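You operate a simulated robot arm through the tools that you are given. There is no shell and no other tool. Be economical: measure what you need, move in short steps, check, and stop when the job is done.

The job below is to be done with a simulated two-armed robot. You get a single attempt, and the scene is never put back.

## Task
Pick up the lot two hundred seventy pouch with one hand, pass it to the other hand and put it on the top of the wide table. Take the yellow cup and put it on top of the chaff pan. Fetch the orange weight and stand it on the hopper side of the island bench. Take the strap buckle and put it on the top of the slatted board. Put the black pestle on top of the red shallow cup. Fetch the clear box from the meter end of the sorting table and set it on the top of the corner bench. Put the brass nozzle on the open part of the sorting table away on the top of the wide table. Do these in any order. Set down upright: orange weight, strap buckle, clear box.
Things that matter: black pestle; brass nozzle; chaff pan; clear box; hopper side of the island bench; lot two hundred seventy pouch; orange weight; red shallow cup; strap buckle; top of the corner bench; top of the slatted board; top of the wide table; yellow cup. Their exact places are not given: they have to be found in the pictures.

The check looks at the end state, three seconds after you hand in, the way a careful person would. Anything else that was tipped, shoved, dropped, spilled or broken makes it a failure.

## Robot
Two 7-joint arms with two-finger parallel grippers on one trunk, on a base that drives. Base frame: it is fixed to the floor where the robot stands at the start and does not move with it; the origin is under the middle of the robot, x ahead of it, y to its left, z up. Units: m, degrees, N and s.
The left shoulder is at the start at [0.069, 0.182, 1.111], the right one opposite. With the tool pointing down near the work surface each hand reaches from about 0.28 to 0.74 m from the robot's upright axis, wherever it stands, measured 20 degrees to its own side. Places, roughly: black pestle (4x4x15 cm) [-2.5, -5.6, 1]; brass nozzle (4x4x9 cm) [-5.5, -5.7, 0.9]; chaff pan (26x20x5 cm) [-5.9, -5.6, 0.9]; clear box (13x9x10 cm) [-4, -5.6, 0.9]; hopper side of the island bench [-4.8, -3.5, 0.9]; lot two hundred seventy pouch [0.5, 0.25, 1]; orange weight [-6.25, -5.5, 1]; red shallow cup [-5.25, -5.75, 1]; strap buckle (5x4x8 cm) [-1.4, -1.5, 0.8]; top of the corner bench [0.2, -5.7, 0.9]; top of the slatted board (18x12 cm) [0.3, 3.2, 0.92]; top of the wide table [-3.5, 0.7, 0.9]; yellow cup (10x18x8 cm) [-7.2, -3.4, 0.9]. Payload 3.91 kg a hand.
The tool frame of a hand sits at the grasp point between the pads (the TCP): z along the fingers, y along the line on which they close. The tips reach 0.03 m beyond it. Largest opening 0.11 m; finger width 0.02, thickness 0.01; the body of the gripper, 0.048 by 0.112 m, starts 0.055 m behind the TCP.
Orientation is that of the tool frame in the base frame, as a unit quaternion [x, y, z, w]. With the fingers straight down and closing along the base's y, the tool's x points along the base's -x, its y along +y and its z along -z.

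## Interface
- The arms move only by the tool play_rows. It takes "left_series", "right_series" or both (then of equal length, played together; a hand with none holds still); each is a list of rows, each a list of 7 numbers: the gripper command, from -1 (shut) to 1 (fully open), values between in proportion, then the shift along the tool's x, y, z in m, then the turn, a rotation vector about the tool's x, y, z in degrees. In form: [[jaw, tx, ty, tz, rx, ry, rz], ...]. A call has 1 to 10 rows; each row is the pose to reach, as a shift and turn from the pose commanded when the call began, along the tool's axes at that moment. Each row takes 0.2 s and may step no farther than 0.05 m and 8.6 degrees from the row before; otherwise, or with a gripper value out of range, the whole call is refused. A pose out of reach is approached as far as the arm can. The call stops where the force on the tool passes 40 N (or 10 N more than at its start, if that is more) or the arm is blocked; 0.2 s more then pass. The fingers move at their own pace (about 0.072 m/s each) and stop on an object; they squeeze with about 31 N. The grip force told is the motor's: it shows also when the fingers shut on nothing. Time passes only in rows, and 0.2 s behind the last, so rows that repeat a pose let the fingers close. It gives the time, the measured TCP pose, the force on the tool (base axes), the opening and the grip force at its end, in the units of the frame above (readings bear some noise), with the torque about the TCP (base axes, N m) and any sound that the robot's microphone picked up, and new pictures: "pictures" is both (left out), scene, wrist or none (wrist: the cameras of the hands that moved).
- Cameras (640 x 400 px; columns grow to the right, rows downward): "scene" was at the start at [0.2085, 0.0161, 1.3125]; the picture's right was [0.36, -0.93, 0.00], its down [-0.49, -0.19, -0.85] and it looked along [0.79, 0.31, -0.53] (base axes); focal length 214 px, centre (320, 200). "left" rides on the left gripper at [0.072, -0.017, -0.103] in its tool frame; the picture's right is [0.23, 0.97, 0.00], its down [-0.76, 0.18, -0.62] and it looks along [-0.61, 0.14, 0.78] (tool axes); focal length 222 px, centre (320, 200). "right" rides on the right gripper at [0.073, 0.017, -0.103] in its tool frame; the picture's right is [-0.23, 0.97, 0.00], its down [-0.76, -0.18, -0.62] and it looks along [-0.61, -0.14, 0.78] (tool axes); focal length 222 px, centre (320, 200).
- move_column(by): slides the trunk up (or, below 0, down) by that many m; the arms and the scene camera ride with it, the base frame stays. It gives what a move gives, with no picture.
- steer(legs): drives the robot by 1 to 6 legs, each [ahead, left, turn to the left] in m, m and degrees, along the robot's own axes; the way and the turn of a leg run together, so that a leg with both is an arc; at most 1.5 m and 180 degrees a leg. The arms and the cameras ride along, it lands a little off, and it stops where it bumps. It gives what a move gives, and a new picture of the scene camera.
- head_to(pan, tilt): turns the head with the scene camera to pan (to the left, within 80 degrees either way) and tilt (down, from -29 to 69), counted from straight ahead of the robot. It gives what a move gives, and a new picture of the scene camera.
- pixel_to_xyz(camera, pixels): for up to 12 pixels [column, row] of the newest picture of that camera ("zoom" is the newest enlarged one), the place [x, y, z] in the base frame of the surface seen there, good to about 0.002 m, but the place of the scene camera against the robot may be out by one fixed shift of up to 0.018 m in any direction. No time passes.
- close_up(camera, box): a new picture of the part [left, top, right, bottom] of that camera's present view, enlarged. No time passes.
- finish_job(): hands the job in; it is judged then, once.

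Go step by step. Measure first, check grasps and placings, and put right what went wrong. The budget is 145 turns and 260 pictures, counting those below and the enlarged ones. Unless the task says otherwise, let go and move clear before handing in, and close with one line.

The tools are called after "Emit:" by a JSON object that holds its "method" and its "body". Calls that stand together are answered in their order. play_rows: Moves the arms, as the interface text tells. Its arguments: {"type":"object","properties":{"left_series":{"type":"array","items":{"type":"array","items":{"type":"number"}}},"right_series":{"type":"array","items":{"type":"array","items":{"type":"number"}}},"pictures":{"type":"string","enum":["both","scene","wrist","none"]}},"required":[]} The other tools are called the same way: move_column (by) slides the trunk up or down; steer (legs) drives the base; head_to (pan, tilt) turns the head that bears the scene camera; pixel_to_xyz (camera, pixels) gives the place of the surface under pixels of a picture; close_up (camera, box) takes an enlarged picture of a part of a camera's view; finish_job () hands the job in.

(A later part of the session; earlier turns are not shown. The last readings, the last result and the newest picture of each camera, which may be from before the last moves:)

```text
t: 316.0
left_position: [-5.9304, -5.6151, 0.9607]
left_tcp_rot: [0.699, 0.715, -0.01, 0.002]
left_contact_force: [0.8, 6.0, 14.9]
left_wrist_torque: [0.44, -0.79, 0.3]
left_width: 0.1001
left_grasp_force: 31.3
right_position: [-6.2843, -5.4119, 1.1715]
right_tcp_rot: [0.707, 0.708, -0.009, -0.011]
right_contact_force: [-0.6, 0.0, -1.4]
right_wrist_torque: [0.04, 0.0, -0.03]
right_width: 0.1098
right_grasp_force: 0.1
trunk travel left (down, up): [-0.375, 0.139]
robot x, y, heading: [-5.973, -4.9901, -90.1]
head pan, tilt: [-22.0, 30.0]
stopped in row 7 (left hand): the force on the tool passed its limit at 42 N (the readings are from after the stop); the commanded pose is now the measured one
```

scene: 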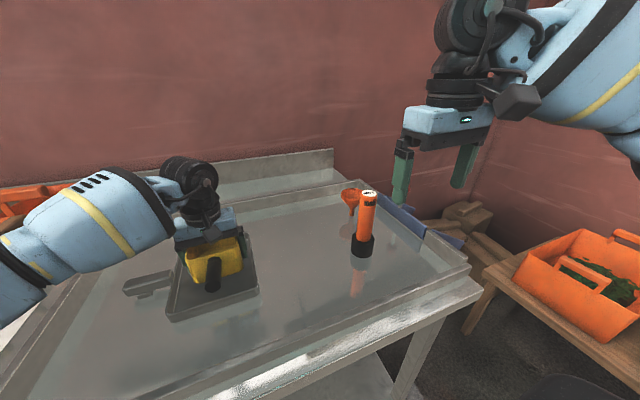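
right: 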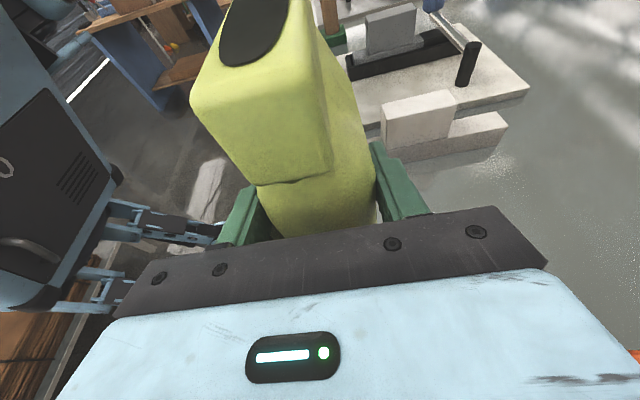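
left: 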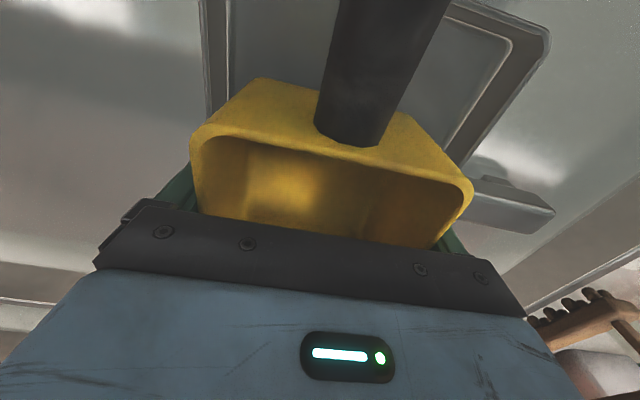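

Emit:
{"method": "close_up", "body": {"camera": "scene", "box": [140, 200, 290, 340]}}

Emit:
{"method": "pixel_to_xyz", "body": {"camera": "zoom", "pixels": [[250, 135], [340, 150], [345, 190], [250, 225], [220, 200], [300, 225], [330, 205], [240, 180], [285, 250]]}}

Emit:
{"method": "pixel_to_xyz", "body": {"camera": "left", "pixels": [[215, 90], [260, 85], [420, 115], [450, 130], [195, 140], [470, 190], [500, 60], [215, 40], [490, 205], [430, 60]]}}

```text
2.86 times, centred on (215, 270) of scene
```

zoom: 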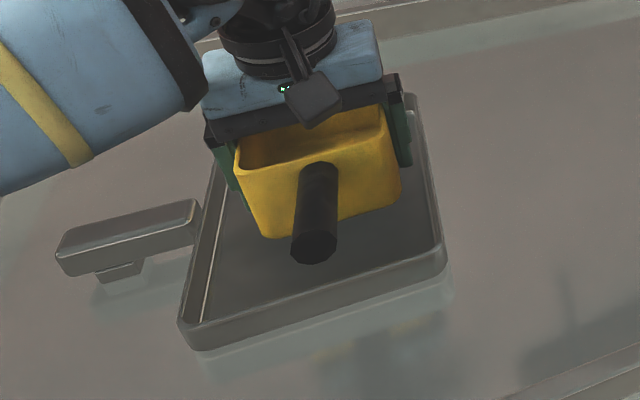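

```text
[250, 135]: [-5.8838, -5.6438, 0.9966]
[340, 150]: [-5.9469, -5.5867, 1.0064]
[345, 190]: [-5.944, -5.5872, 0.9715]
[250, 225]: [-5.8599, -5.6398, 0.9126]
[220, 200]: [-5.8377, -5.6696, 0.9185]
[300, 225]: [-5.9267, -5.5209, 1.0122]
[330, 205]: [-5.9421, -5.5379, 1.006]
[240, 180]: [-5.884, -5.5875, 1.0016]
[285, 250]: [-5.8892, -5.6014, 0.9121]
```

```text
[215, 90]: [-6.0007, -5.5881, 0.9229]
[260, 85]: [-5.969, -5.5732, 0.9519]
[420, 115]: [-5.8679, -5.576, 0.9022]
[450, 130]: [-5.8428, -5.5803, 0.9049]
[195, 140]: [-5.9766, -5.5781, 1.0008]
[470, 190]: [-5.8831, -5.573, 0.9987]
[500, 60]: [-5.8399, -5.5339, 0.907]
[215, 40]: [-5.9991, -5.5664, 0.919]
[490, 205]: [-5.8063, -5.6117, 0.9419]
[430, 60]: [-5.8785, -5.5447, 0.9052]
```

The cup's bottom is now at z≈0.93, resting on the pan (the pan's solid outline runs up toward its handle); the cup has ridden up in the grip and is level. Release and lift the hand away.

Emit:
{"method": "play_rows", "body": {"left_series": [[0.9, 0, 0, 0, 0, 0, 0], [1, 0, 0, 0, 0, 0, 0], [1, 0, 0, 0, 0, 0, 0], [1, 0, 0, -0.02, 0, 0, 0], [1, 0, 0, -0.06, 0, 0, 0], [1, 0, 0, -0.1, 0, 0, 0], [1, 0, 0, -0.14, 0, 0, 0], [1, 0.03, 0, -0.18, 0, 0, 0]], "pictures": "both"}}

Emit:
{"method": "close_up", "body": {"camera": "scene", "box": [140, 200, 290, 340]}}

```text
t: 317.8
left_position: [-5.929, -5.5812, 1.14]
left_tcp_rot: [0.701, 0.714, -0.009, 0.002]
left_contact_force: [-0.8, -0.8, -0.2]
left_wrist_torque: [-0.02, 0.0, -0.01]
left_width: 0.1099
left_grasp_force: 0.0
right_position: [-6.2833, -5.4106, 1.1714]
right_tcp_rot: [0.706, 0.708, -0.01, -0.011]
right_contact_force: [0.6, -0.5, 0.0]
right_wrist_torque: [-0.01, 0.04, -0.04]
right_width: 0.1098
right_grasp_force: 0.2
trunk travel left (down, up): [-0.375, 0.139]
robot x, y, heading: [-5.9764, -4.9925, -90.0]
head pan, tilt: [-22.0, 30.0]
```

scene: 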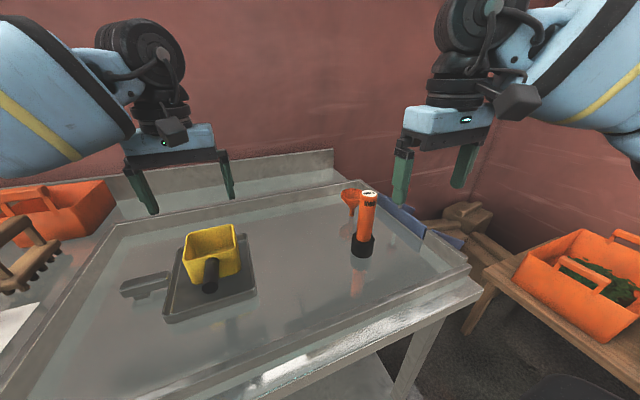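
left: 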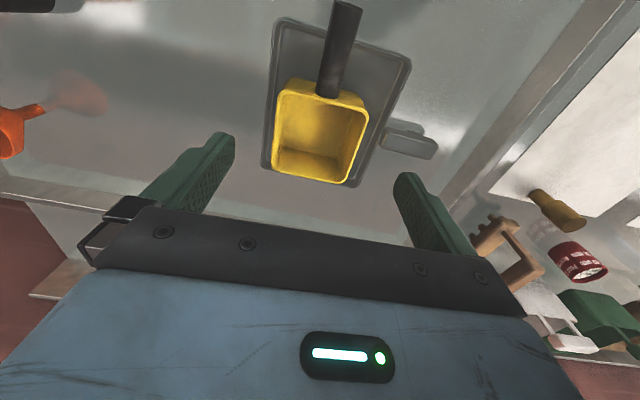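

```text
2.86 times, centred on (215, 270) of scene
```

zoom: 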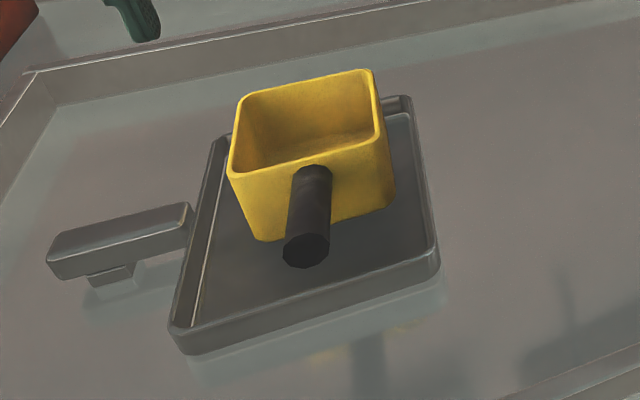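

The cup sits on the pan. Next the orange weight with the right hand, just in front of it: take a right wrist picture and measure.

Emit:
{"method": "play_rows", "body": {"right_series": [[1, 0, 0, 0, 0, 0, 0]], "pictures": "wrist"}}

Emit:
{"method": "pixel_to_xyz", "body": {"camera": "scene", "pixels": [[369, 193], [361, 195], [377, 195], [360, 220], [375, 220], [352, 245], [374, 245]]}}

```text
t: 318.2
left_position: [-5.9289, -5.5821, 1.1387]
left_tcp_rot: [0.7, 0.714, -0.009, 0.002]
left_contact_force: [0.6, 0.0, -1.5]
left_wrist_torque: [0.01, -0.01, -0.02]
left_width: 0.1098
left_grasp_force: 0.1
right_position: [-6.2836, -5.412, 1.1717]
right_tcp_rot: [0.707, 0.708, -0.01, -0.012]
right_contact_force: [-0.7, 0.1, -0.5]
right_wrist_torque: [0.0, 0.01, -0.01]
right_width: 0.11
right_grasp_force: 0.1
trunk travel left (down, up): [-0.375, 0.139]
robot x, y, heading: [-5.9743, -4.9916, -90.1]
head pan, tilt: [-22.0, 30.0]
```

right: 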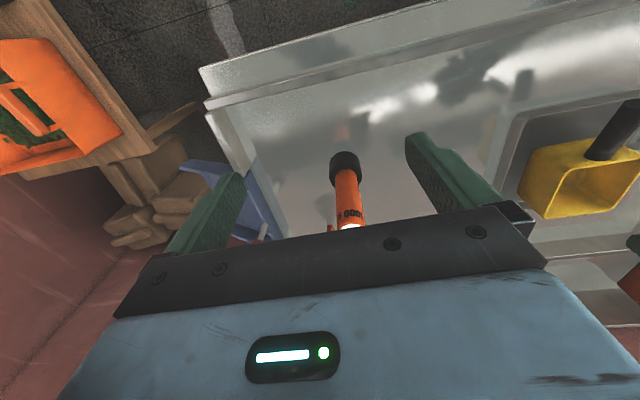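

```text
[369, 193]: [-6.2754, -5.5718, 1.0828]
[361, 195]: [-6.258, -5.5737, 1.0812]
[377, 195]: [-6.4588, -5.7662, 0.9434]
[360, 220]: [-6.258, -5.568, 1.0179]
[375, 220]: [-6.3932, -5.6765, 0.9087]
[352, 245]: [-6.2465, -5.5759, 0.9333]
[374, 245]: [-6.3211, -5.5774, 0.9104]
```

Emit:
{"method": "pixel_to_xyz", "body": {"camera": "right", "pixels": [[335, 200], [362, 200], [348, 200], [333, 165], [362, 165], [346, 225], [355, 225], [345, 160], [400, 120]]}}

```text
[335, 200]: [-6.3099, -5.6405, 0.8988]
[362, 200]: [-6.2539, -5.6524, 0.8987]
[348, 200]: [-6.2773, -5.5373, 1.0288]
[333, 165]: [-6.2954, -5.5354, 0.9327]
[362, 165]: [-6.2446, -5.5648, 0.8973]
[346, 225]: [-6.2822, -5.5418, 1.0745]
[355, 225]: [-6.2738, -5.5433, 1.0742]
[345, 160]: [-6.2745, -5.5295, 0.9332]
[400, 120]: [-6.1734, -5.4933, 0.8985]
```

Weight centre ≈(-6.273, -5.557), top z 1.075. Move over it, descend to z 1.035, close and lift.

Emit:
{"method": "play_rows", "body": {"right_series": [[0.6, -0.045, 0.0106, 0, 0, 0, 0], [0.6, -0.09, 0.0106, 0, 0, 0, 0], [0.6, -0.13, 0.0106, 0, 0, 0, 0], [0.6, -0.145, 0.0106, 0.03, 0, 0, 0], [0.6, -0.145, 0.0106, 0.07, 0, 0, 0], [0.6, -0.145, 0.0106, 0.11, 0, 0, 0], [0.6, -0.145, 0.0106, 0.137, 0, 0, 0], [-1, -0.145, 0.0106, 0.137, 0, 0, 0], [-1, -0.145, 0.0106, 0.137, 0, 0, 0], [-1, -0.145, 0.0106, 0.137, 0, 0, 0]], "pictures": "both"}}

```text
t: 320.4
left_position: [-5.9279, -5.5816, 1.1382]
left_tcp_rot: [0.7, 0.714, -0.009, 0.002]
left_contact_force: [-0.1, 0.5, -0.6]
left_wrist_torque: [-0.01, 0.0, -0.03]
left_width: 0.1098
left_grasp_force: 0.0
right_position: [-6.275, -5.5575, 1.0352]
right_tcp_rot: [0.706, 0.709, -0.009, -0.011]
right_contact_force: [5.3, -0.3, 1.7]
right_wrist_torque: [-0.04, -0.9, 0.01]
right_width: 0.0377
right_grasp_force: 31.2
trunk travel left (down, up): [-0.375, 0.139]
robot x, y, heading: [-5.9756, -4.9888, -89.9]
head pan, tilt: [-22.0, 30.0]
```

scene: 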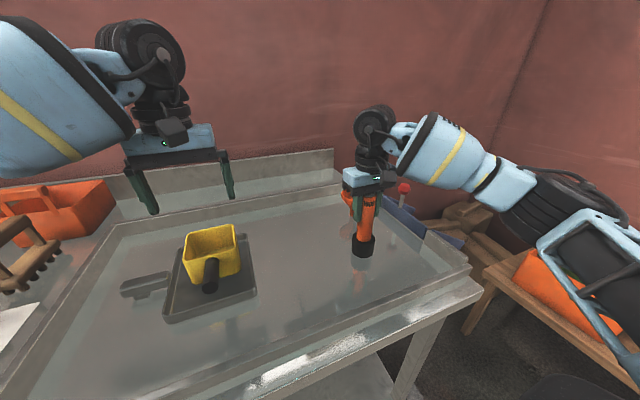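
right: 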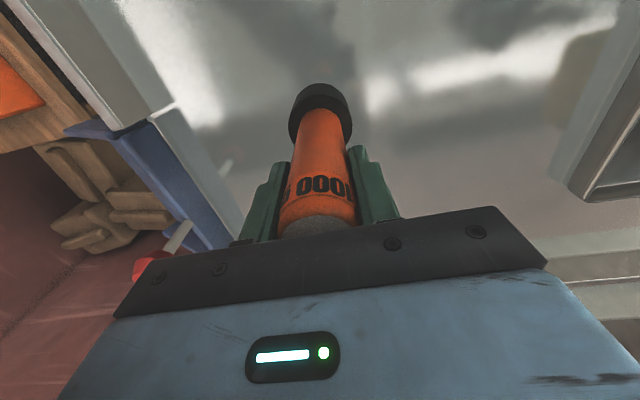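

The weight is gripped (37.7 mm). Lift it, tuck both hands in, then drive around to the island bench's north side.

Emit:
{"method": "play_rows", "body": {"left_series": [[1, 0, 0, 0, 0, 0, 0], [1, 0, 0, 0, 0, 0, 0], [1, 0, 0, -0.02, 0, 0, 0], [1, 0.045, 0, -0.03, 0, 0, 0], [1, 0.09, 0, -0.03, 0, 0, 0], [1, 0.135, 0, -0.03, 0, 0, 0], [1, 0.18, 0, -0.03, 0, 0, 0]], "right_series": [[-1, 0, 0, -0.03, 0, 0, 0], [-1, 0, 0, -0.075, 0, 0, 0], [-1, 0, 0, -0.12, 0, 0, 0], [-1, 0.03, 0, -0.15, 0, 0, 0], [-1, 0.075, 0, -0.15, 0, 0, 0], [-1, 0.12, 0, -0.15, 0, 0, 0], [-1, 0.165, 0, -0.15, 0, 0, 0]], "pictures": "none"}}

Emit:
{"method": "steer", "body": {"legs": [[-0.6, 0, 0], [0, -0.45, 0], [-1.5, 0, 0], [-0.17, 0, 0], [0, 1.5, 0], [0.08, 0.1, 0]]}}

Emit:
{"method": "head_to", "body": {"pan": -22, "tilt": 38}}

```text
t: 322.0
left_position: [-5.9321, -5.3992, 1.167]
left_tcp_rot: [0.701, 0.713, -0.007, 0.002]
left_contact_force: [-0.5, 1.1, -0.4]
left_wrist_torque: [-0.03, -0.01, 0.02]
left_width: 0.11
left_grasp_force: 0.0
right_position: [-6.2723, -5.3902, 1.1848]
right_tcp_rot: [0.706, 0.708, -0.009, -0.011]
right_contact_force: [0.1, -0.3, -9.0]
right_wrist_torque: [0.0, 0.07, 0.02]
right_width: 0.0374
right_grasp_force: 31.7
trunk travel left (down, up): [-0.375, 0.139]
robot x, y, heading: [-5.9759, -4.99, -90.3]
head pan, tilt: [-22.0, 30.0]
```

```text
t: 351.7
left_position: [-4.777, -3.194, 1.1665]
left_tcp_rot: [0.701, 0.713, -0.008, 0.003]
left_contact_force: [-0.2, 0.2, -0.8]
left_wrist_torque: [0.0, -0.02, 0.01]
left_width: 0.1102
left_grasp_force: 0.1
right_position: [-5.1179, -3.1842, 1.1843]
right_tcp_rot: [0.707, 0.707, -0.007, -0.012]
right_contact_force: [0.3, 0.3, -9.7]
right_wrist_torque: [0.0, -0.04, -0.02]
right_width: 0.0369
right_grasp_force: 31.0
trunk travel left (down, up): [-0.375, 0.139]
robot x, y, heading: [-4.8249, -2.7838, -90.7]
head pan, tilt: [-22.0, 30.0]
```

scene: 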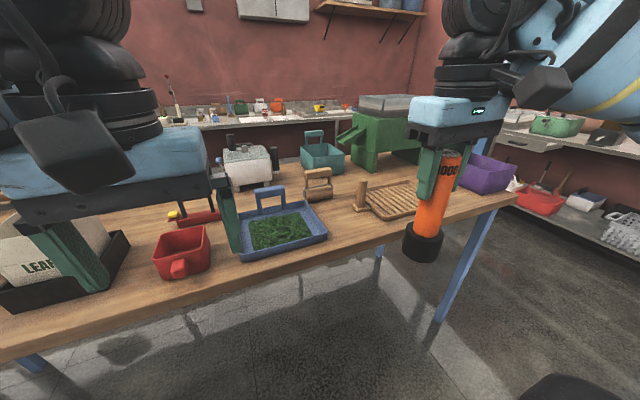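

```text
t: 352.4
left_position: [-4.777, -3.1942, 1.1661]
left_tcp_rot: [0.7, 0.714, -0.009, 0.002]
left_contact_force: [0.1, -0.6, 0.5]
left_wrist_torque: [-0.02, -0.02, 0.01]
left_width: 0.1101
left_grasp_force: 0.1
right_position: [-5.1175, -3.1843, 1.1857]
right_tcp_rot: [0.707, 0.707, -0.009, -0.012]
right_contact_force: [0.5, -0.2, -10.0]
right_wrist_torque: [0.01, -0.05, 0.03]
right_width: 0.0367
right_grasp_force: 31.4
trunk travel left (down, up): [-0.375, 0.139]
robot x, y, heading: [-4.8194, -2.7803, -90.4]
head pan, tilt: [-22.0, 38.0]
```

scene: 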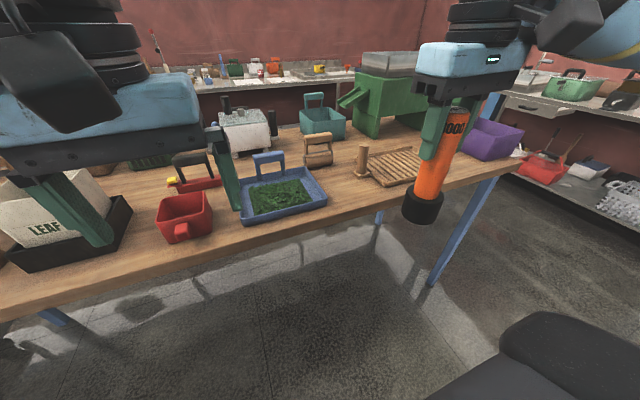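

Measure the gap between the tray's right edge (327,205) and the slatted rack (358,178).

Emit:
{"method": "pixel_to_xyz", "body": {"camera": "scene", "pixels": [[342, 195], [340, 212], [328, 200], [326, 206], [310, 180], [357, 178], [368, 180], [385, 190], [350, 205], [338, 180], [325, 165], [310, 165]]}}

Emit:
{"method": "close_up", "body": {"camera": "scene", "box": [240, 110, 460, 260]}}

```text
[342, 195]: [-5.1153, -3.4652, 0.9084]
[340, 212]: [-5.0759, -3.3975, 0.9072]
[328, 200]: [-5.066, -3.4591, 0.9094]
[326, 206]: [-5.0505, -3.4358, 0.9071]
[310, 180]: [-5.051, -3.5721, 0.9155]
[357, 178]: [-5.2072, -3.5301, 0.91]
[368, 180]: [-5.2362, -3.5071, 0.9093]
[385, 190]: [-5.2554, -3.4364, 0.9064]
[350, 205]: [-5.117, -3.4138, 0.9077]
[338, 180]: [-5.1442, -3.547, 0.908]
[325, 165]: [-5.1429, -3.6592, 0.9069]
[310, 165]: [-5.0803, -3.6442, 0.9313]
```

```text
2.67 times, centred on (350, 185) of scene
```

zoom: 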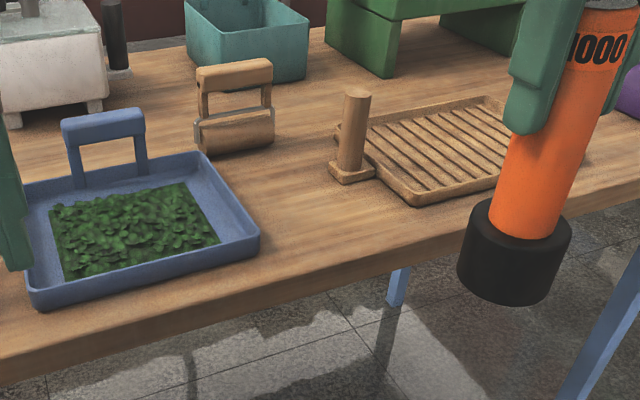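

The spot (-5.126, -3.485) true has about 6 cm clear all round. Roll 0.12 m closer, then move over and lower.

Emit:
{"method": "steer", "body": {"legs": [[0.12, 0, 0.4]]}}

```text
t: 353.6
left_position: [-4.7748, -3.3121, 1.1664]
left_tcp_rot: [0.698, 0.716, -0.009, 0.003]
left_contact_force: [0.4, 0.1, 0.0]
left_wrist_torque: [0.0, 0.01, -0.04]
left_width: 0.1101
left_grasp_force: 0.0
right_position: [-5.1151, -3.3055, 1.1854]
right_tcp_rot: [0.705, 0.709, -0.008, -0.012]
right_contact_force: [-0.3, -0.1, -10.3]
right_wrist_torque: [-0.01, -0.02, 0.0]
right_width: 0.0367
right_grasp_force: 31.4
trunk travel left (down, up): [-0.375, 0.139]
robot x, y, heading: [-4.8197, -2.9048, -90.1]
head pan, tilt: [-22.0, 38.0]
```

scene: 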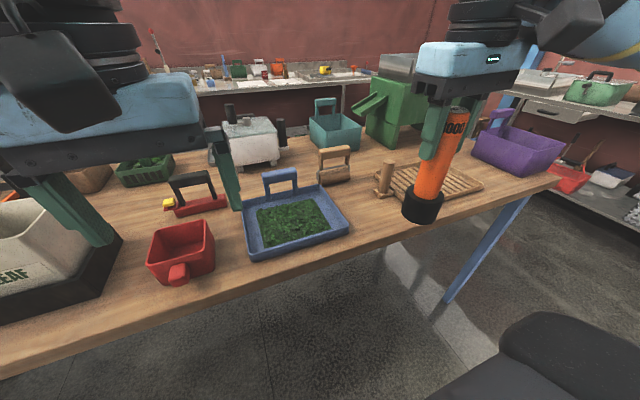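

Emit:
{"method": "play_rows", "body": {"right_series": [[-1, -0.045, -0.004, 0, 0, 0, 0], [-1, -0.09, -0.008, 0, 0, 0, 0], [-1, -0.135, -0.012, 0, 0, 0, 0], [-1, -0.18, -0.012, 0, 0, 0, 0], [-1, -0.18, -0.012, 0.04, 0, 0, 0], [-1, -0.18, -0.012, 0.08, 0, 0, 0], [-1, -0.18, -0.012, 0.115, 0, 0, 0], [-1, -0.18, -0.012, 0.14, 0, 0, 0], [-1, -0.18, -0.012, 0.14, 0, 0, 0]], "pictures": "both"}}

```text
t: 355.6
left_position: [-4.7743, -3.3123, 1.1663]
left_tcp_rot: [0.698, 0.716, -0.009, 0.003]
left_contact_force: [-1.1, -0.8, -0.5]
left_wrist_torque: [-0.01, 0.04, -0.02]
left_width: 0.1098
left_grasp_force: 0.1
right_position: [-5.1294, -3.4835, 1.043]
right_tcp_rot: [0.705, 0.709, -0.008, -0.012]
right_contact_force: [0.2, 0.0, -10.3]
right_wrist_torque: [-0.02, -0.03, 0.0]
right_width: 0.0365
right_grasp_force: 31.7
trunk travel left (down, up): [-0.375, 0.139]
robot x, y, heading: [-4.8202, -2.9042, -89.7]
head pan, tilt: [-22.0, 38.0]
```

scene: 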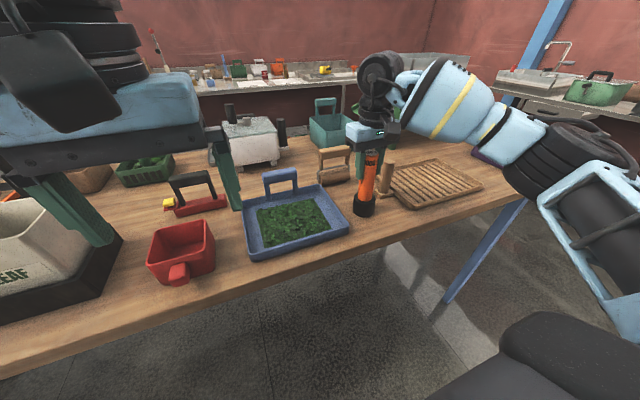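
right: 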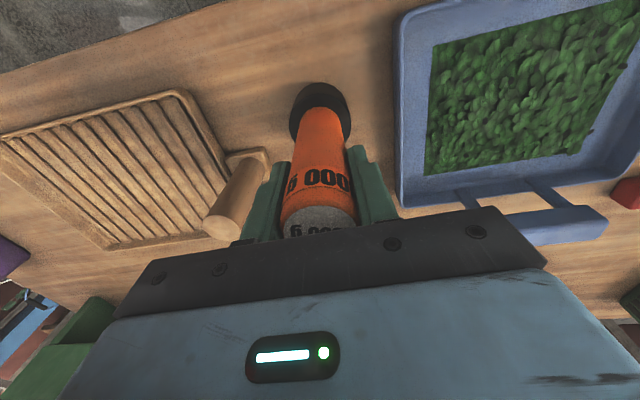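

The weight hangs clear of the neighbours. Lower in small steps to contact.

Emit:
{"method": "play_rows", "body": {"right_series": [[-1, 0, 0, 0.003, 0, 0, 0], [-1, 0, 0, 0.005, 0, 0, 0], [-1, 0, 0, 0.007, 0, 0, 0], [-1, 0, 0, 0.008, 0, 0, 0], [-1, 0, 0, 0.008, 0, 0, 0]], "pictures": "none"}}

```text
t: 356.8
left_position: [-4.7744, -3.3094, 1.1664]
left_tcp_rot: [0.698, 0.716, -0.01, 0.003]
left_contact_force: [0.4, 0.6, 0.1]
left_wrist_torque: [-0.01, 0.02, -0.05]
left_width: 0.1101
left_grasp_force: 0.1
right_position: [-5.1299, -3.482, 1.0384]
right_tcp_rot: [0.704, 0.71, -0.011, -0.011]
right_contact_force: [-6.2, 0.1, 25.4]
right_wrist_torque: [0.0, -0.31, 0.14]
right_width: 0.0357
right_grasp_force: 30.9
trunk travel left (down, up): [-0.375, 0.139]
robot x, y, heading: [-4.82, -2.8988, -89.7]
head pan, tilt: [-22.0, 38.0]
```

Contact at z≈1.038 (25 N). Open gently and rise straight up.

Emit:
{"method": "play_rows", "body": {"right_series": [[-1, 0, 0, -0.003, 0, 0, 0], [0.1, 0, 0, -0.003, 0, 0, 0], [0.1, 0, 0, -0.003, 0, 0, 0], [0.1, 0, 0, -0.03, 0, 0, 0], [0.1, 0, 0, -0.075, 0, 0, 0], [0.1, 0, 0, -0.12, 0, 0, 0], [0.1, 0.04, 0, -0.15, 0, 0, 0], [0.1, 0.085, 0, -0.15, 0, 0, 0], [0.1, 0.13, 0, -0.15, 0, 0, 0]], "pictures": "scene"}}

```text
t: 358.8
left_position: [-4.7741, -3.3101, 1.1668]
left_tcp_rot: [0.698, 0.716, -0.01, 0.003]
left_contact_force: [0.0, 0.3, -1.2]
left_wrist_torque: [-0.02, 0.0, 0.01]
left_width: 0.1099
left_grasp_force: 0.0
right_position: [-5.1263, -3.3529, 1.1885]
right_tcp_rot: [0.705, 0.709, -0.009, -0.012]
right_contact_force: [-0.3, -0.3, -0.2]
right_wrist_torque: [-0.04, 0.03, -0.04]
right_width: 0.0604
right_grasp_force: 0.1
trunk travel left (down, up): [-0.375, 0.139]
robot x, y, heading: [-4.8232, -2.9027, -90.3]
head pan, tilt: [-22.0, 38.0]
```

scene: 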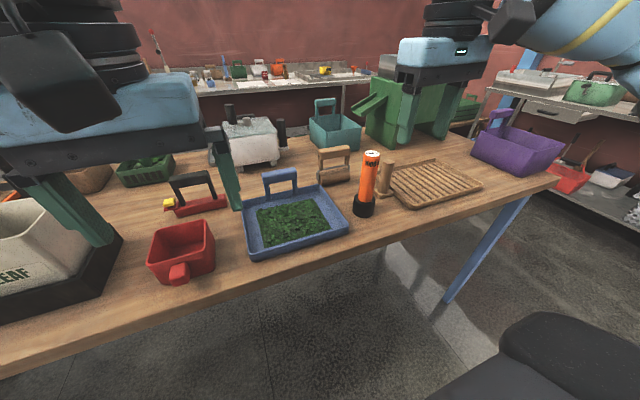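

The weight stands upright near the hopper. Drive around the west end to the sorting table, stopping in front of the red cup and nozzle.

Emit:
{"method": "steer", "body": {"legs": [[-0.15, 0, 0], [0, -1.5, 0], [1.5, 0, 0], [0.58, 0, 0], [0, 0.87, 0]]}}

Emit:
{"method": "head_to", "body": {"pan": 5, "tilt": 38}}

```text
t: 390.6
left_position: [-5.3558, -5.2498, 1.1664]
left_tcp_rot: [0.697, 0.717, -0.009, 0.002]
left_contact_force: [-0.7, 0.2, -0.2]
left_wrist_torque: [0.01, 0.02, 0.03]
left_width: 0.11
left_grasp_force: 0.0
right_position: [-5.7073, -5.2963, 1.1891]
right_tcp_rot: [0.702, 0.712, -0.01, -0.012]
right_contact_force: [0.2, 0.8, -0.1]
right_wrist_torque: [0.02, 0.03, 0.01]
right_width: 0.0606
right_grasp_force: 0.0
trunk travel left (down, up): [-0.375, 0.139]
robot x, y, heading: [-5.3992, -4.8435, -89.5]
head pan, tilt: [-22.0, 38.0]
```

scene: 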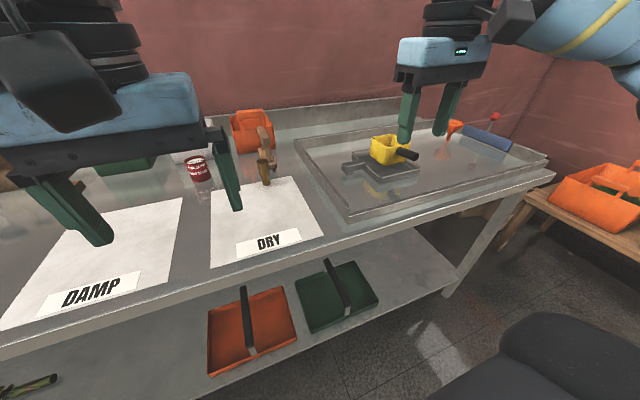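

```text
t: 391.5
left_position: [-5.354, -5.2509, 1.1667]
left_tcp_rot: [0.697, 0.717, -0.01, 0.002]
left_contact_force: [-0.5, 0.2, 0.4]
left_wrist_torque: [-0.04, -0.02, -0.02]
left_width: 0.1099
left_grasp_force: 0.0
right_position: [-5.7083, -5.2961, 1.1875]
right_tcp_rot: [0.703, 0.711, -0.009, -0.011]
right_contact_force: [-0.2, 0.9, 0.4]
right_wrist_torque: [-0.02, -0.03, 0.01]
right_width: 0.0604
right_grasp_force: 0.0
trunk travel left (down, up): [-0.375, 0.139]
robot x, y, heading: [-5.401, -4.8408, -89.4]
head pan, tilt: [5.0, 38.0]
```

scene: 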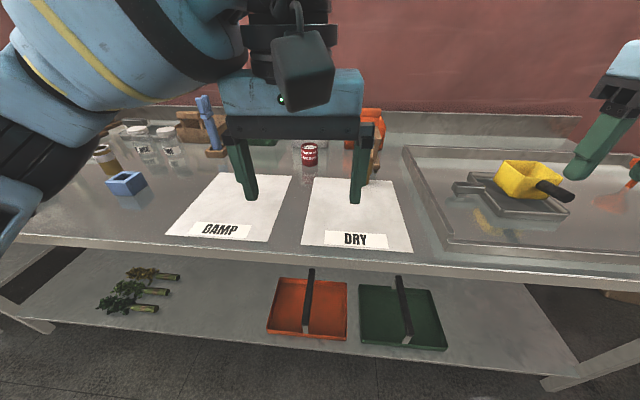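

Zoom on the zone with the red can and brass piece.

Emit:
{"method": "close_up", "body": {"camera": "scene", "box": [250, 95, 420, 215]}}

Emit:
{"method": "play_rows", "body": {"left_series": [[1, 0, 0, 0, 0, 0, 0]], "pictures": "wrist"}}

```text
3.33 times, centred on (335, 155) of scene
```

zoom: 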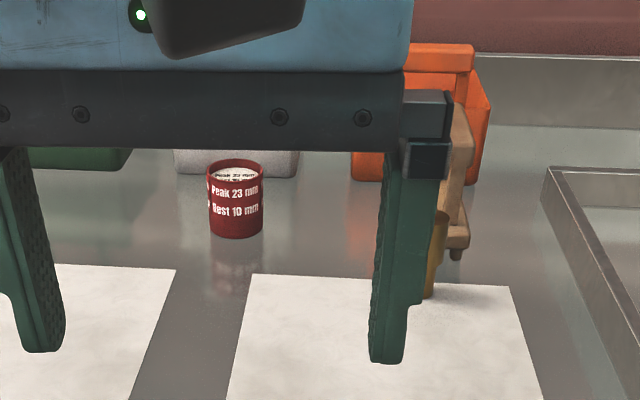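

```text
t: 391.9
left_position: [-5.3549, -5.2508, 1.1657]
left_tcp_rot: [0.697, 0.717, -0.01, 0.001]
left_contact_force: [-0.4, 0.2, -0.2]
left_wrist_torque: [-0.02, -0.02, 0.0]
left_width: 0.1101
left_grasp_force: 0.1
right_position: [-5.7073, -5.2957, 1.1885]
right_tcp_rot: [0.702, 0.712, -0.009, -0.012]
right_contact_force: [0.5, -0.6, 0.0]
right_wrist_torque: [0.01, 0.02, -0.03]
right_width: 0.0605
right_grasp_force: 0.0
trunk travel left (down, up): [-0.375, 0.139]
robot x, y, heading: [-5.4064, -4.8412, -89.7]
head pan, tilt: [5.0, 38.0]
```

left: 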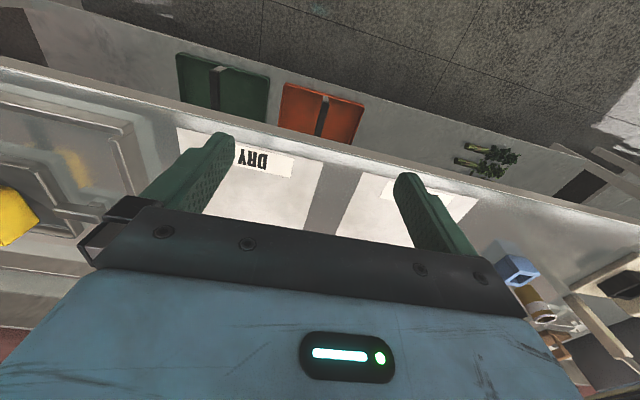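

The red cup ("Peak 23 mm / Best 10 mm") is seen; the brass piece stands behind my finger. Shift the left hand 12 cm to the left and look again.

Emit:
{"method": "play_rows", "body": {"left_series": [[1, 0.02, 0.045, -0.02, 0, 0, 0], [1, 0.04, 0.09, -0.04, 0, 0, 0], [1, 0.04, 0.13, -0.05, 0, 0, 0]], "pictures": "scene"}}

Emit:
{"method": "close_up", "body": {"camera": "scene", "box": [260, 100, 420, 220]}}

```text
refused: row 1 steps farther than a row can; nothing moved
```

```text
3.33 times, centred on (340, 160) of scene
```

zoom: 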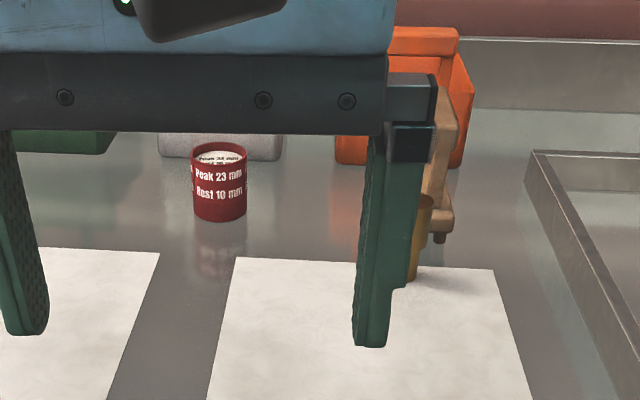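

Emit:
{"method": "play_rows", "body": {"left_series": [[1, 0.01, 0.04, -0.02, 0, 0, 0], [1, 0.02, 0.08, -0.04, 0, 0, 0], [1, 0.02, 0.12, -0.05, 0, 0, 0]], "pictures": "scene"}}

Emit:
{"method": "close_up", "body": {"camera": "scene", "box": [260, 100, 420, 220]}}

Emit:
{"method": "pixel_to_xyz", "body": {"camera": "zoom", "pixels": [[193, 165], [245, 165], [219, 157], [219, 145], [219, 200], [219, 218], [425, 205], [420, 235], [418, 265], [410, 240], [432, 240], [440, 180]]}}

```text
t: 392.7
left_position: [-5.2321, -5.2257, 1.2138]
left_tcp_rot: [0.697, 0.717, -0.01, 0.002]
left_contact_force: [1.3, 0.2, -0.8]
left_wrist_torque: [-0.01, 0.0, -0.01]
left_width: 0.1099
left_grasp_force: 0.0
right_position: [-5.7062, -5.2951, 1.1883]
right_tcp_rot: [0.702, 0.712, -0.01, -0.012]
right_contact_force: [-0.2, 0.6, 0.0]
right_wrist_torque: [-0.03, 0.04, 0.02]
right_width: 0.0606
right_grasp_force: 0.1
trunk travel left (down, up): [-0.375, 0.139]
robot x, y, heading: [-5.404, -4.8452, -89.6]
head pan, tilt: [5.0, 38.0]
```

scene: 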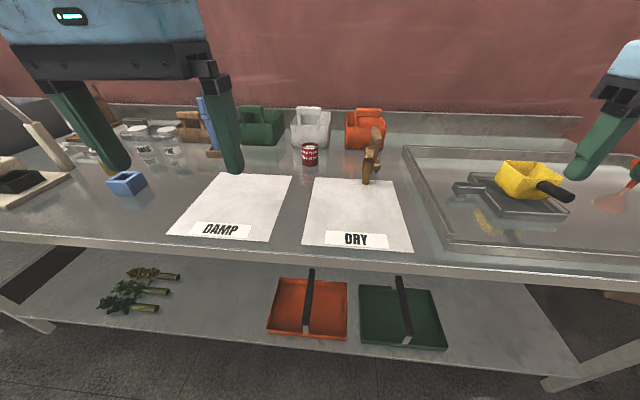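

```text
3.33 times, centred on (340, 160) of scene
```

zoom: 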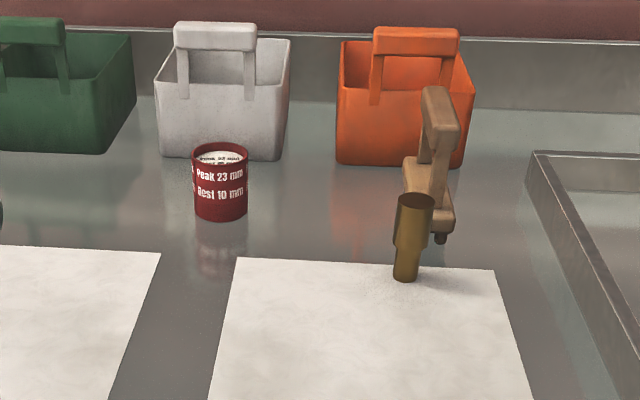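

```text
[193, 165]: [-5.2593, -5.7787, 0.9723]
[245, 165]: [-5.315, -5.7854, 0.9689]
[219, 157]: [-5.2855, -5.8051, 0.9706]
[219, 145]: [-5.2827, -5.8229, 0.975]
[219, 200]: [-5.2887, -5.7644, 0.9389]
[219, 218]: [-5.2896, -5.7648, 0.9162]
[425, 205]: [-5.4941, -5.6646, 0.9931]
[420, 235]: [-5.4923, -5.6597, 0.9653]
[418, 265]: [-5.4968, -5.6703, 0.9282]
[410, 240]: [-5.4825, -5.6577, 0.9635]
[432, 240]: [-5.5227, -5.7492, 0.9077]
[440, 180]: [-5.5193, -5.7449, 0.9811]
```

The nozzle stands upright at about (-5.489, -5.66) true; the red cup's centre is ≈(-5.283, -5.78), top z≈0.964. Align the left hand on the nozzle: strafe right 0.2 and roll 0.15 closer.

Emit:
{"method": "steer", "body": {"legs": [[0, -0.2, -0.4], [0.155, 0, 0]]}}

Emit:
{"method": "play_rows", "body": {"left_series": [[0.5, -0.02, 0, 0.02, 0, 0, 0], [0.5, -0.06, 0, 0.03, 0, 0, 0], [0.5, -0.1, -0.01, 0.03, 0, 0, 0]], "pictures": "both"}}

```text
t: 396.1
left_position: [-5.4398, -5.3821, 1.2129]
left_tcp_rot: [0.7, 0.714, -0.009, 0.002]
left_contact_force: [0.6, -0.5, -0.1]
left_wrist_torque: [0.03, 0.01, -0.03]
left_width: 0.1102
left_grasp_force: 0.1
right_position: [-5.9121, -5.447, 1.1886]
right_tcp_rot: [0.705, 0.709, -0.009, -0.011]
right_contact_force: [-1.2, -0.1, 0.6]
right_wrist_torque: [0.0, 0.02, -0.03]
right_width: 0.0607
right_grasp_force: 0.0
trunk travel left (down, up): [-0.375, 0.139]
robot x, y, heading: [-5.6051, -4.9959, -89.9]
head pan, tilt: [5.0, 38.0]
```

scene: 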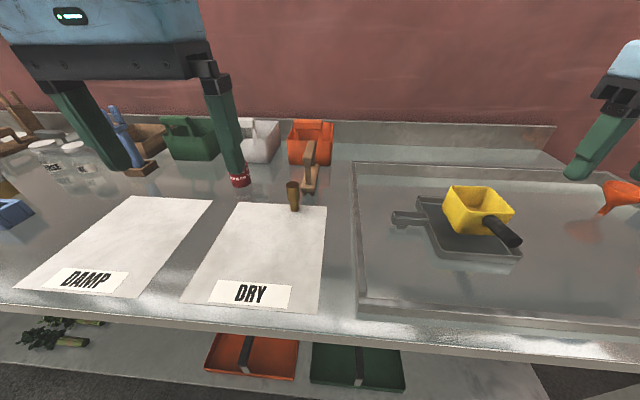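

```text
t: 396.9
left_position: [-5.4485, -5.484, 1.1874]
left_tcp_rot: [0.7, 0.714, -0.008, 0.002]
left_contact_force: [-0.2, -0.3, 0.1]
left_wrist_torque: [0.03, 0.0, 0.0]
left_width: 0.0825
left_grasp_force: 0.0
right_position: [-5.9131, -5.4491, 1.1883]
right_tcp_rot: [0.705, 0.709, -0.01, -0.013]
right_contact_force: [-0.5, -0.4, 0.1]
right_wrist_torque: [0.0, -0.05, -0.01]
right_width: 0.0606
right_grasp_force: 0.0
trunk travel left (down, up): [-0.375, 0.139]
robot x, y, heading: [-5.6051, -4.9973, -90.0]
head pan, tilt: [5.0, 38.0]
```

scene: 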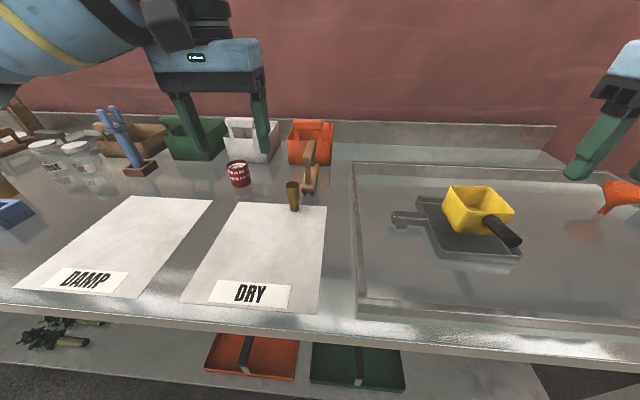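
left: 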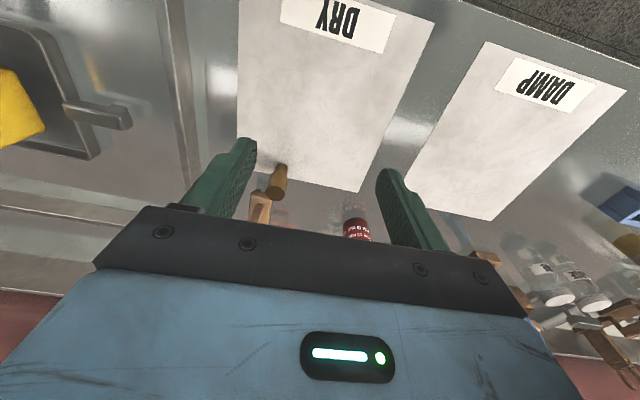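

Measure the nozzle with the left wrist camera (column 278) and the brush behind it.

Emit:
{"method": "pixel_to_xyz", "body": {"camera": "left", "pixels": [[278, 170], [275, 185], [285, 175], [267, 190], [278, 192], [262, 200], [345, 225], [366, 225], [355, 210]]}}

Emit:
{"method": "pixel_to_xyz", "body": {"camera": "scene", "pixels": [[292, 195], [287, 190], [298, 190], [293, 184], [293, 208], [310, 180], [305, 188]]}}

```text
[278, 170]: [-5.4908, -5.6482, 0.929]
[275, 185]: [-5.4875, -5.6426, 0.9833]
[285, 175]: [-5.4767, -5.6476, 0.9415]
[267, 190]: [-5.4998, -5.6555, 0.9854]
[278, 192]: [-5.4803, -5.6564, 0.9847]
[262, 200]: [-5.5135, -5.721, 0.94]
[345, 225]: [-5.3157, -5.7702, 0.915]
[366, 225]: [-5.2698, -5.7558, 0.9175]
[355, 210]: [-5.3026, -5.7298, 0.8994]
```

```text
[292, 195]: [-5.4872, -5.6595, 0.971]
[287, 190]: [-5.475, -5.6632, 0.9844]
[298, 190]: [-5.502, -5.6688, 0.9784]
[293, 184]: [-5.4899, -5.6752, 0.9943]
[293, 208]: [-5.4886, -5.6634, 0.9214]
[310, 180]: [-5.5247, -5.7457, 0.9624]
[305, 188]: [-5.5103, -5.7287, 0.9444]
```

Nozzle centre ≈(-5.489, -5.659), top z 0.985. Move over it and descend.

Emit:
{"method": "play_rows", "body": {"left_series": [[0.4, -0.045, -0.015, 0, 0, 0, 0], [0.4, -0.09, -0.03, 0, 0, 0, 0], [0.4, -0.135, -0.044, 0, 0, 0, 0], [0.4, -0.174, -0.044, 0.02, 0, 0, 0], [0.4, -0.174, -0.044, 0.065, 0, 0, 0], [0.4, -0.174, -0.044, 0.11, 0, 0, 0], [0.4, -0.174, -0.044, 0.155, 0, 0, 0], [0.4, -0.174, -0.044, 0.195, 0, 0, 0], [0.4, -0.174, -0.044, 0.232, 0, 0, 0], [0.4, -0.174, -0.044, 0.232, 0, 0, 0]], "pictures": "wrist"}}

Emit:
{"method": "play_rows", "body": {"left_series": [[-1, 0, 0, 0, 0, 0, 0], [-1, 0, 0, 0, 0, 0, 0], [-1, 0, 0, 0, 0, 0, 0], [-1, 0, 0, -0.02, 0, 0, 0], [-1, 0, 0, -0.06, 0, 0, 0], [-1, 0, 0, -0.105, 0, 0, 0], [-1, 0, 0, -0.15, 0, 0, 0], [-1, 0.03, 0, -0.19, 0, 0, 0], [-1, 0.075, 0, -0.2, 0, 0, 0], [-1, 0.12, 0, -0.2, 0, 0, 0]], "pictures": "both"}}

```text
t: 399.1
left_position: [-5.4916, -5.6629, 0.9574]
left_tcp_rot: [0.7, 0.714, -0.01, 0.002]
left_contact_force: [-0.5, 0.0, 0.1]
left_wrist_torque: [0.0, 0.01, -0.01]
left_width: 0.0772
left_grasp_force: 0.0
left hand out of reach, approached as far as the arm can: row 4
right_position: [-5.9123, -5.4468, 1.1889]
right_tcp_rot: [0.705, 0.709, -0.009, -0.012]
right_contact_force: [-0.1, 0.2, -0.5]
right_wrist_torque: [0.01, -0.01, 0.0]
right_width: 0.0606
right_grasp_force: 0.1
trunk travel left (down, up): [-0.375, 0.139]
robot x, y, heading: [-5.6032, -4.9948, -90.0]
head pan, tilt: [5.0, 38.0]
```

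left: 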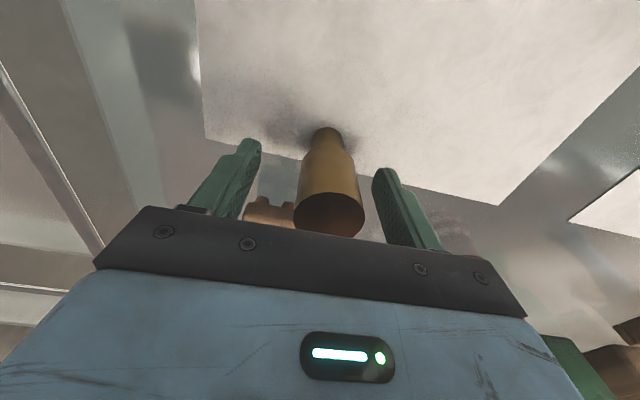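

```text
t: 401.3
left_position: [-5.4913, -5.5385, 1.1564]
left_tcp_rot: [0.7, 0.714, -0.009, 0.003]
left_contact_force: [0.4, -0.7, -0.3]
left_wrist_torque: [0.02, -0.04, 0.0]
left_width: 0.033
left_grasp_force: 31.0
right_position: [-5.912, -5.4474, 1.1898]
right_tcp_rot: [0.705, 0.709, -0.008, -0.011]
right_contact_force: [-0.8, 0.4, -0.1]
right_wrist_torque: [0.0, 0.02, 0.04]
right_width: 0.0606
right_grasp_force: 0.1
trunk travel left (down, up): [-0.375, 0.139]
robot x, y, heading: [-5.607, -4.9962, -90.0]
head pan, tilt: [5.0, 38.0]
```

scene: 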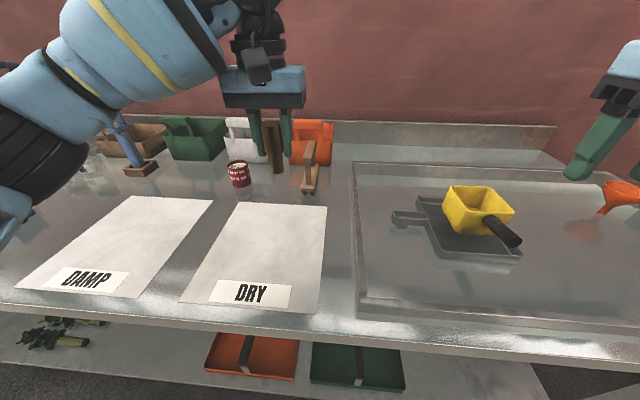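
left: 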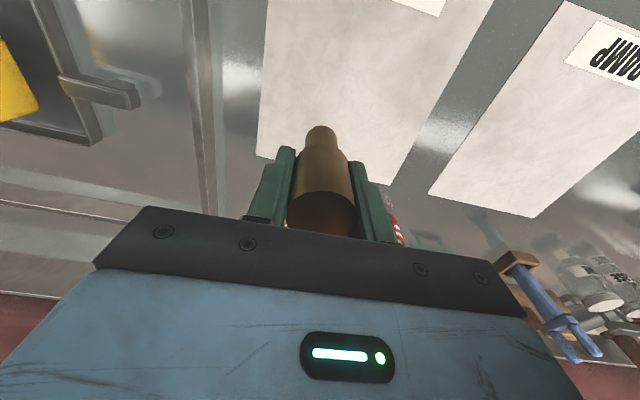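

The nozzle is held (33 mm). Tuck it in and drive east along the sorting table, pausing near the clear box.

Emit:
{"method": "play_rows", "body": {"left_series": [[-1, 0.045, 0, 0, 0, 0, 0], [-1, 0.09, 0, -0.01, 0, 0, 0], [-1, 0.135, 0, -0.02, 0, 0, 0]], "pictures": "none"}}

Emit:
{"method": "steer", "body": {"legs": [[-0.17, 0, 0], [0, 1.45, 0]]}}

```text
t: 402.1
left_position: [-5.4934, -5.4019, 1.1732]
left_tcp_rot: [0.7, 0.714, -0.009, 0.003]
left_contact_force: [-0.4, -0.2, 0.1]
left_wrist_torque: [-0.02, 0.02, -0.01]
left_width: 0.033
left_grasp_force: 30.5
right_position: [-5.9121, -5.4472, 1.1879]
right_tcp_rot: [0.706, 0.708, -0.009, -0.012]
right_contact_force: [-0.6, 0.4, -0.5]
right_wrist_torque: [-0.02, 0.0, 0.0]
right_width: 0.0605
right_grasp_force: 0.1
trunk travel left (down, up): [-0.375, 0.139]
robot x, y, heading: [-5.6076, -4.9943, -90.0]
head pan, tilt: [5.0, 38.0]
```

```text
t: 416.0
left_position: [-4.0504, -5.2419, 1.1737]
left_tcp_rot: [0.703, 0.711, -0.008, 0.003]
left_contact_force: [-0.6, 0.0, -0.3]
left_wrist_torque: [-0.01, -0.03, -0.01]
left_width: 0.0329
left_grasp_force: 30.2
right_position: [-4.4697, -5.283, 1.1896]
right_tcp_rot: [0.709, 0.705, -0.009, -0.011]
right_contact_force: [-0.1, -0.7, -0.3]
right_wrist_torque: [0.0, 0.02, -0.01]
right_width: 0.0605
right_grasp_force: 0.1
trunk travel left (down, up): [-0.375, 0.139]
robot x, y, heading: [-4.1548, -4.8342, -90.7]
head pan, tilt: [5.0, 38.0]
```

scene: 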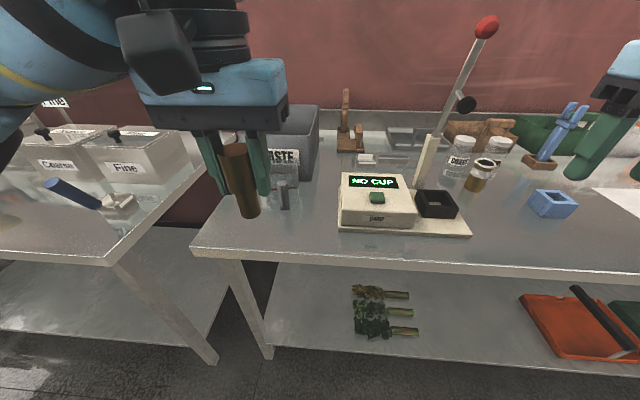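

The moisture meter stands here; something box-like is behind the nozzle at (290,150). Zoom there.

Emit:
{"method": "close_up", "body": {"camera": "scene", "box": [190, 80, 370, 230]}}

Emit:
{"method": "pixel_to_xyz", "body": {"camera": "scene", "pixels": [[285, 175], [300, 130], [310, 160], [290, 190], [268, 185], [230, 230], [330, 175], [200, 240], [345, 150], [320, 110]]}}

Emit:
{"method": "play_rows", "body": {"left_series": [[-1, 0, 0.045, 0, 0, 0, 0], [-1, 0, 0.09, 0, 0, 0, 0], [-1, 0, 0.135, 0, 0, 0, 0]], "pictures": "scene"}}

```text
2.67 times, centred on (280, 155) of scene
```

zoom: 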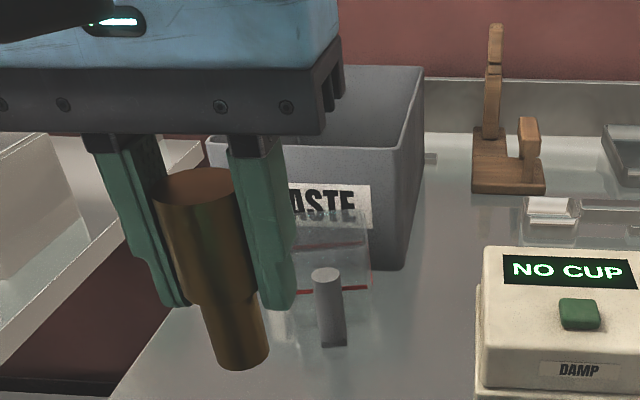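

```text
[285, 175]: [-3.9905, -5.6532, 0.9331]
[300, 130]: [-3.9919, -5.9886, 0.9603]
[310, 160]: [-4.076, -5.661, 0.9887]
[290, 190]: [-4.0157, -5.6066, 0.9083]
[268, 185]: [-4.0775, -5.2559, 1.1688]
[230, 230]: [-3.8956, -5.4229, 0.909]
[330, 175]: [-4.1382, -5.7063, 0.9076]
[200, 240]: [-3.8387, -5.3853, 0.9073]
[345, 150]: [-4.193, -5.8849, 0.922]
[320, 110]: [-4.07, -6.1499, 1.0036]
```

```text
t: 416.8
left_position: [-3.9127, -5.2409, 1.1711]
left_tcp_rot: [0.703, 0.711, -0.008, 0.002]
left_contact_force: [0.2, 0.1, -0.3]
left_wrist_torque: [-0.01, 0.02, 0.02]
left_width: 0.0332
left_grasp_force: 31.2
right_position: [-4.468, -5.2842, 1.1881]
right_tcp_rot: [0.708, 0.706, -0.01, -0.012]
right_contact_force: [0.5, -0.2, 0.3]
right_wrist_torque: [-0.02, 0.03, -0.01]
right_width: 0.0605
right_grasp_force: 0.1
trunk travel left (down, up): [-0.375, 0.139]
robot x, y, heading: [-4.1588, -4.8343, -90.5]
head pan, tilt: [5.0, 38.0]
```

scene: 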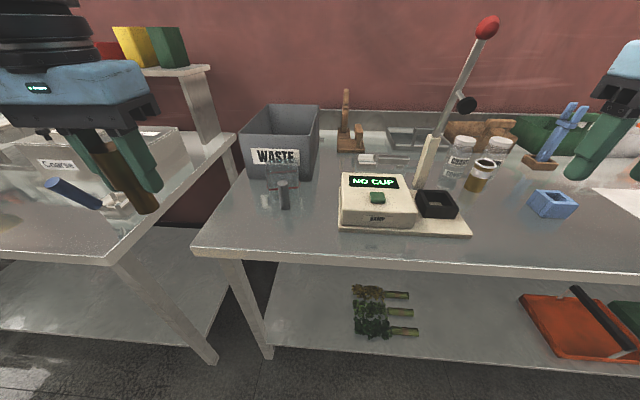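

Emit:
{"method": "close_up", "body": {"camera": "scene", "box": [220, 130, 340, 230]}}

Emit:
{"method": "pixel_to_xyz", "body": {"camera": "zoom", "pixels": [[230, 200], [370, 200], [300, 160], [300, 260], [340, 250], [320, 310], [240, 290], [390, 260], [420, 200], [250, 150], [410, 150], [300, 320]]}}

```text
4.00 times, centred on (280, 180) of scene
```

zoom: 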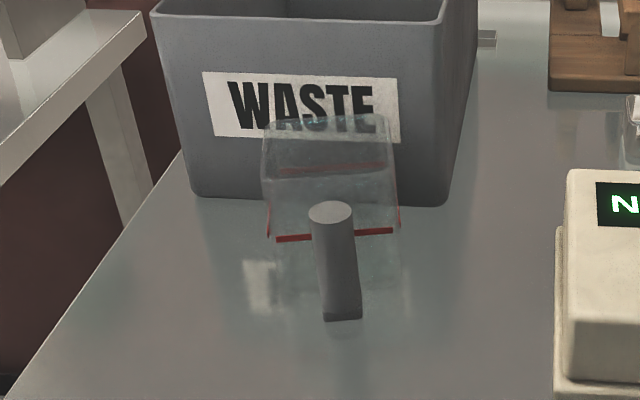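

```text
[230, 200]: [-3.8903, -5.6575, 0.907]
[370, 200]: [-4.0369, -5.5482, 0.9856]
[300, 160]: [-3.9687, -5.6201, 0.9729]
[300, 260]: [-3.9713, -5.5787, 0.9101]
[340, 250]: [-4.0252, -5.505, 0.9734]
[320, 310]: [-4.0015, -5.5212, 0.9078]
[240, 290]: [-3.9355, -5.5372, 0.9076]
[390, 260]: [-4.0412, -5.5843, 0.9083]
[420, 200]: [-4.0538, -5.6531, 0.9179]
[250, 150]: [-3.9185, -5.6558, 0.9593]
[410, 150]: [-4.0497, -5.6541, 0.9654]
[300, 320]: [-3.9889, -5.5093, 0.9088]
```

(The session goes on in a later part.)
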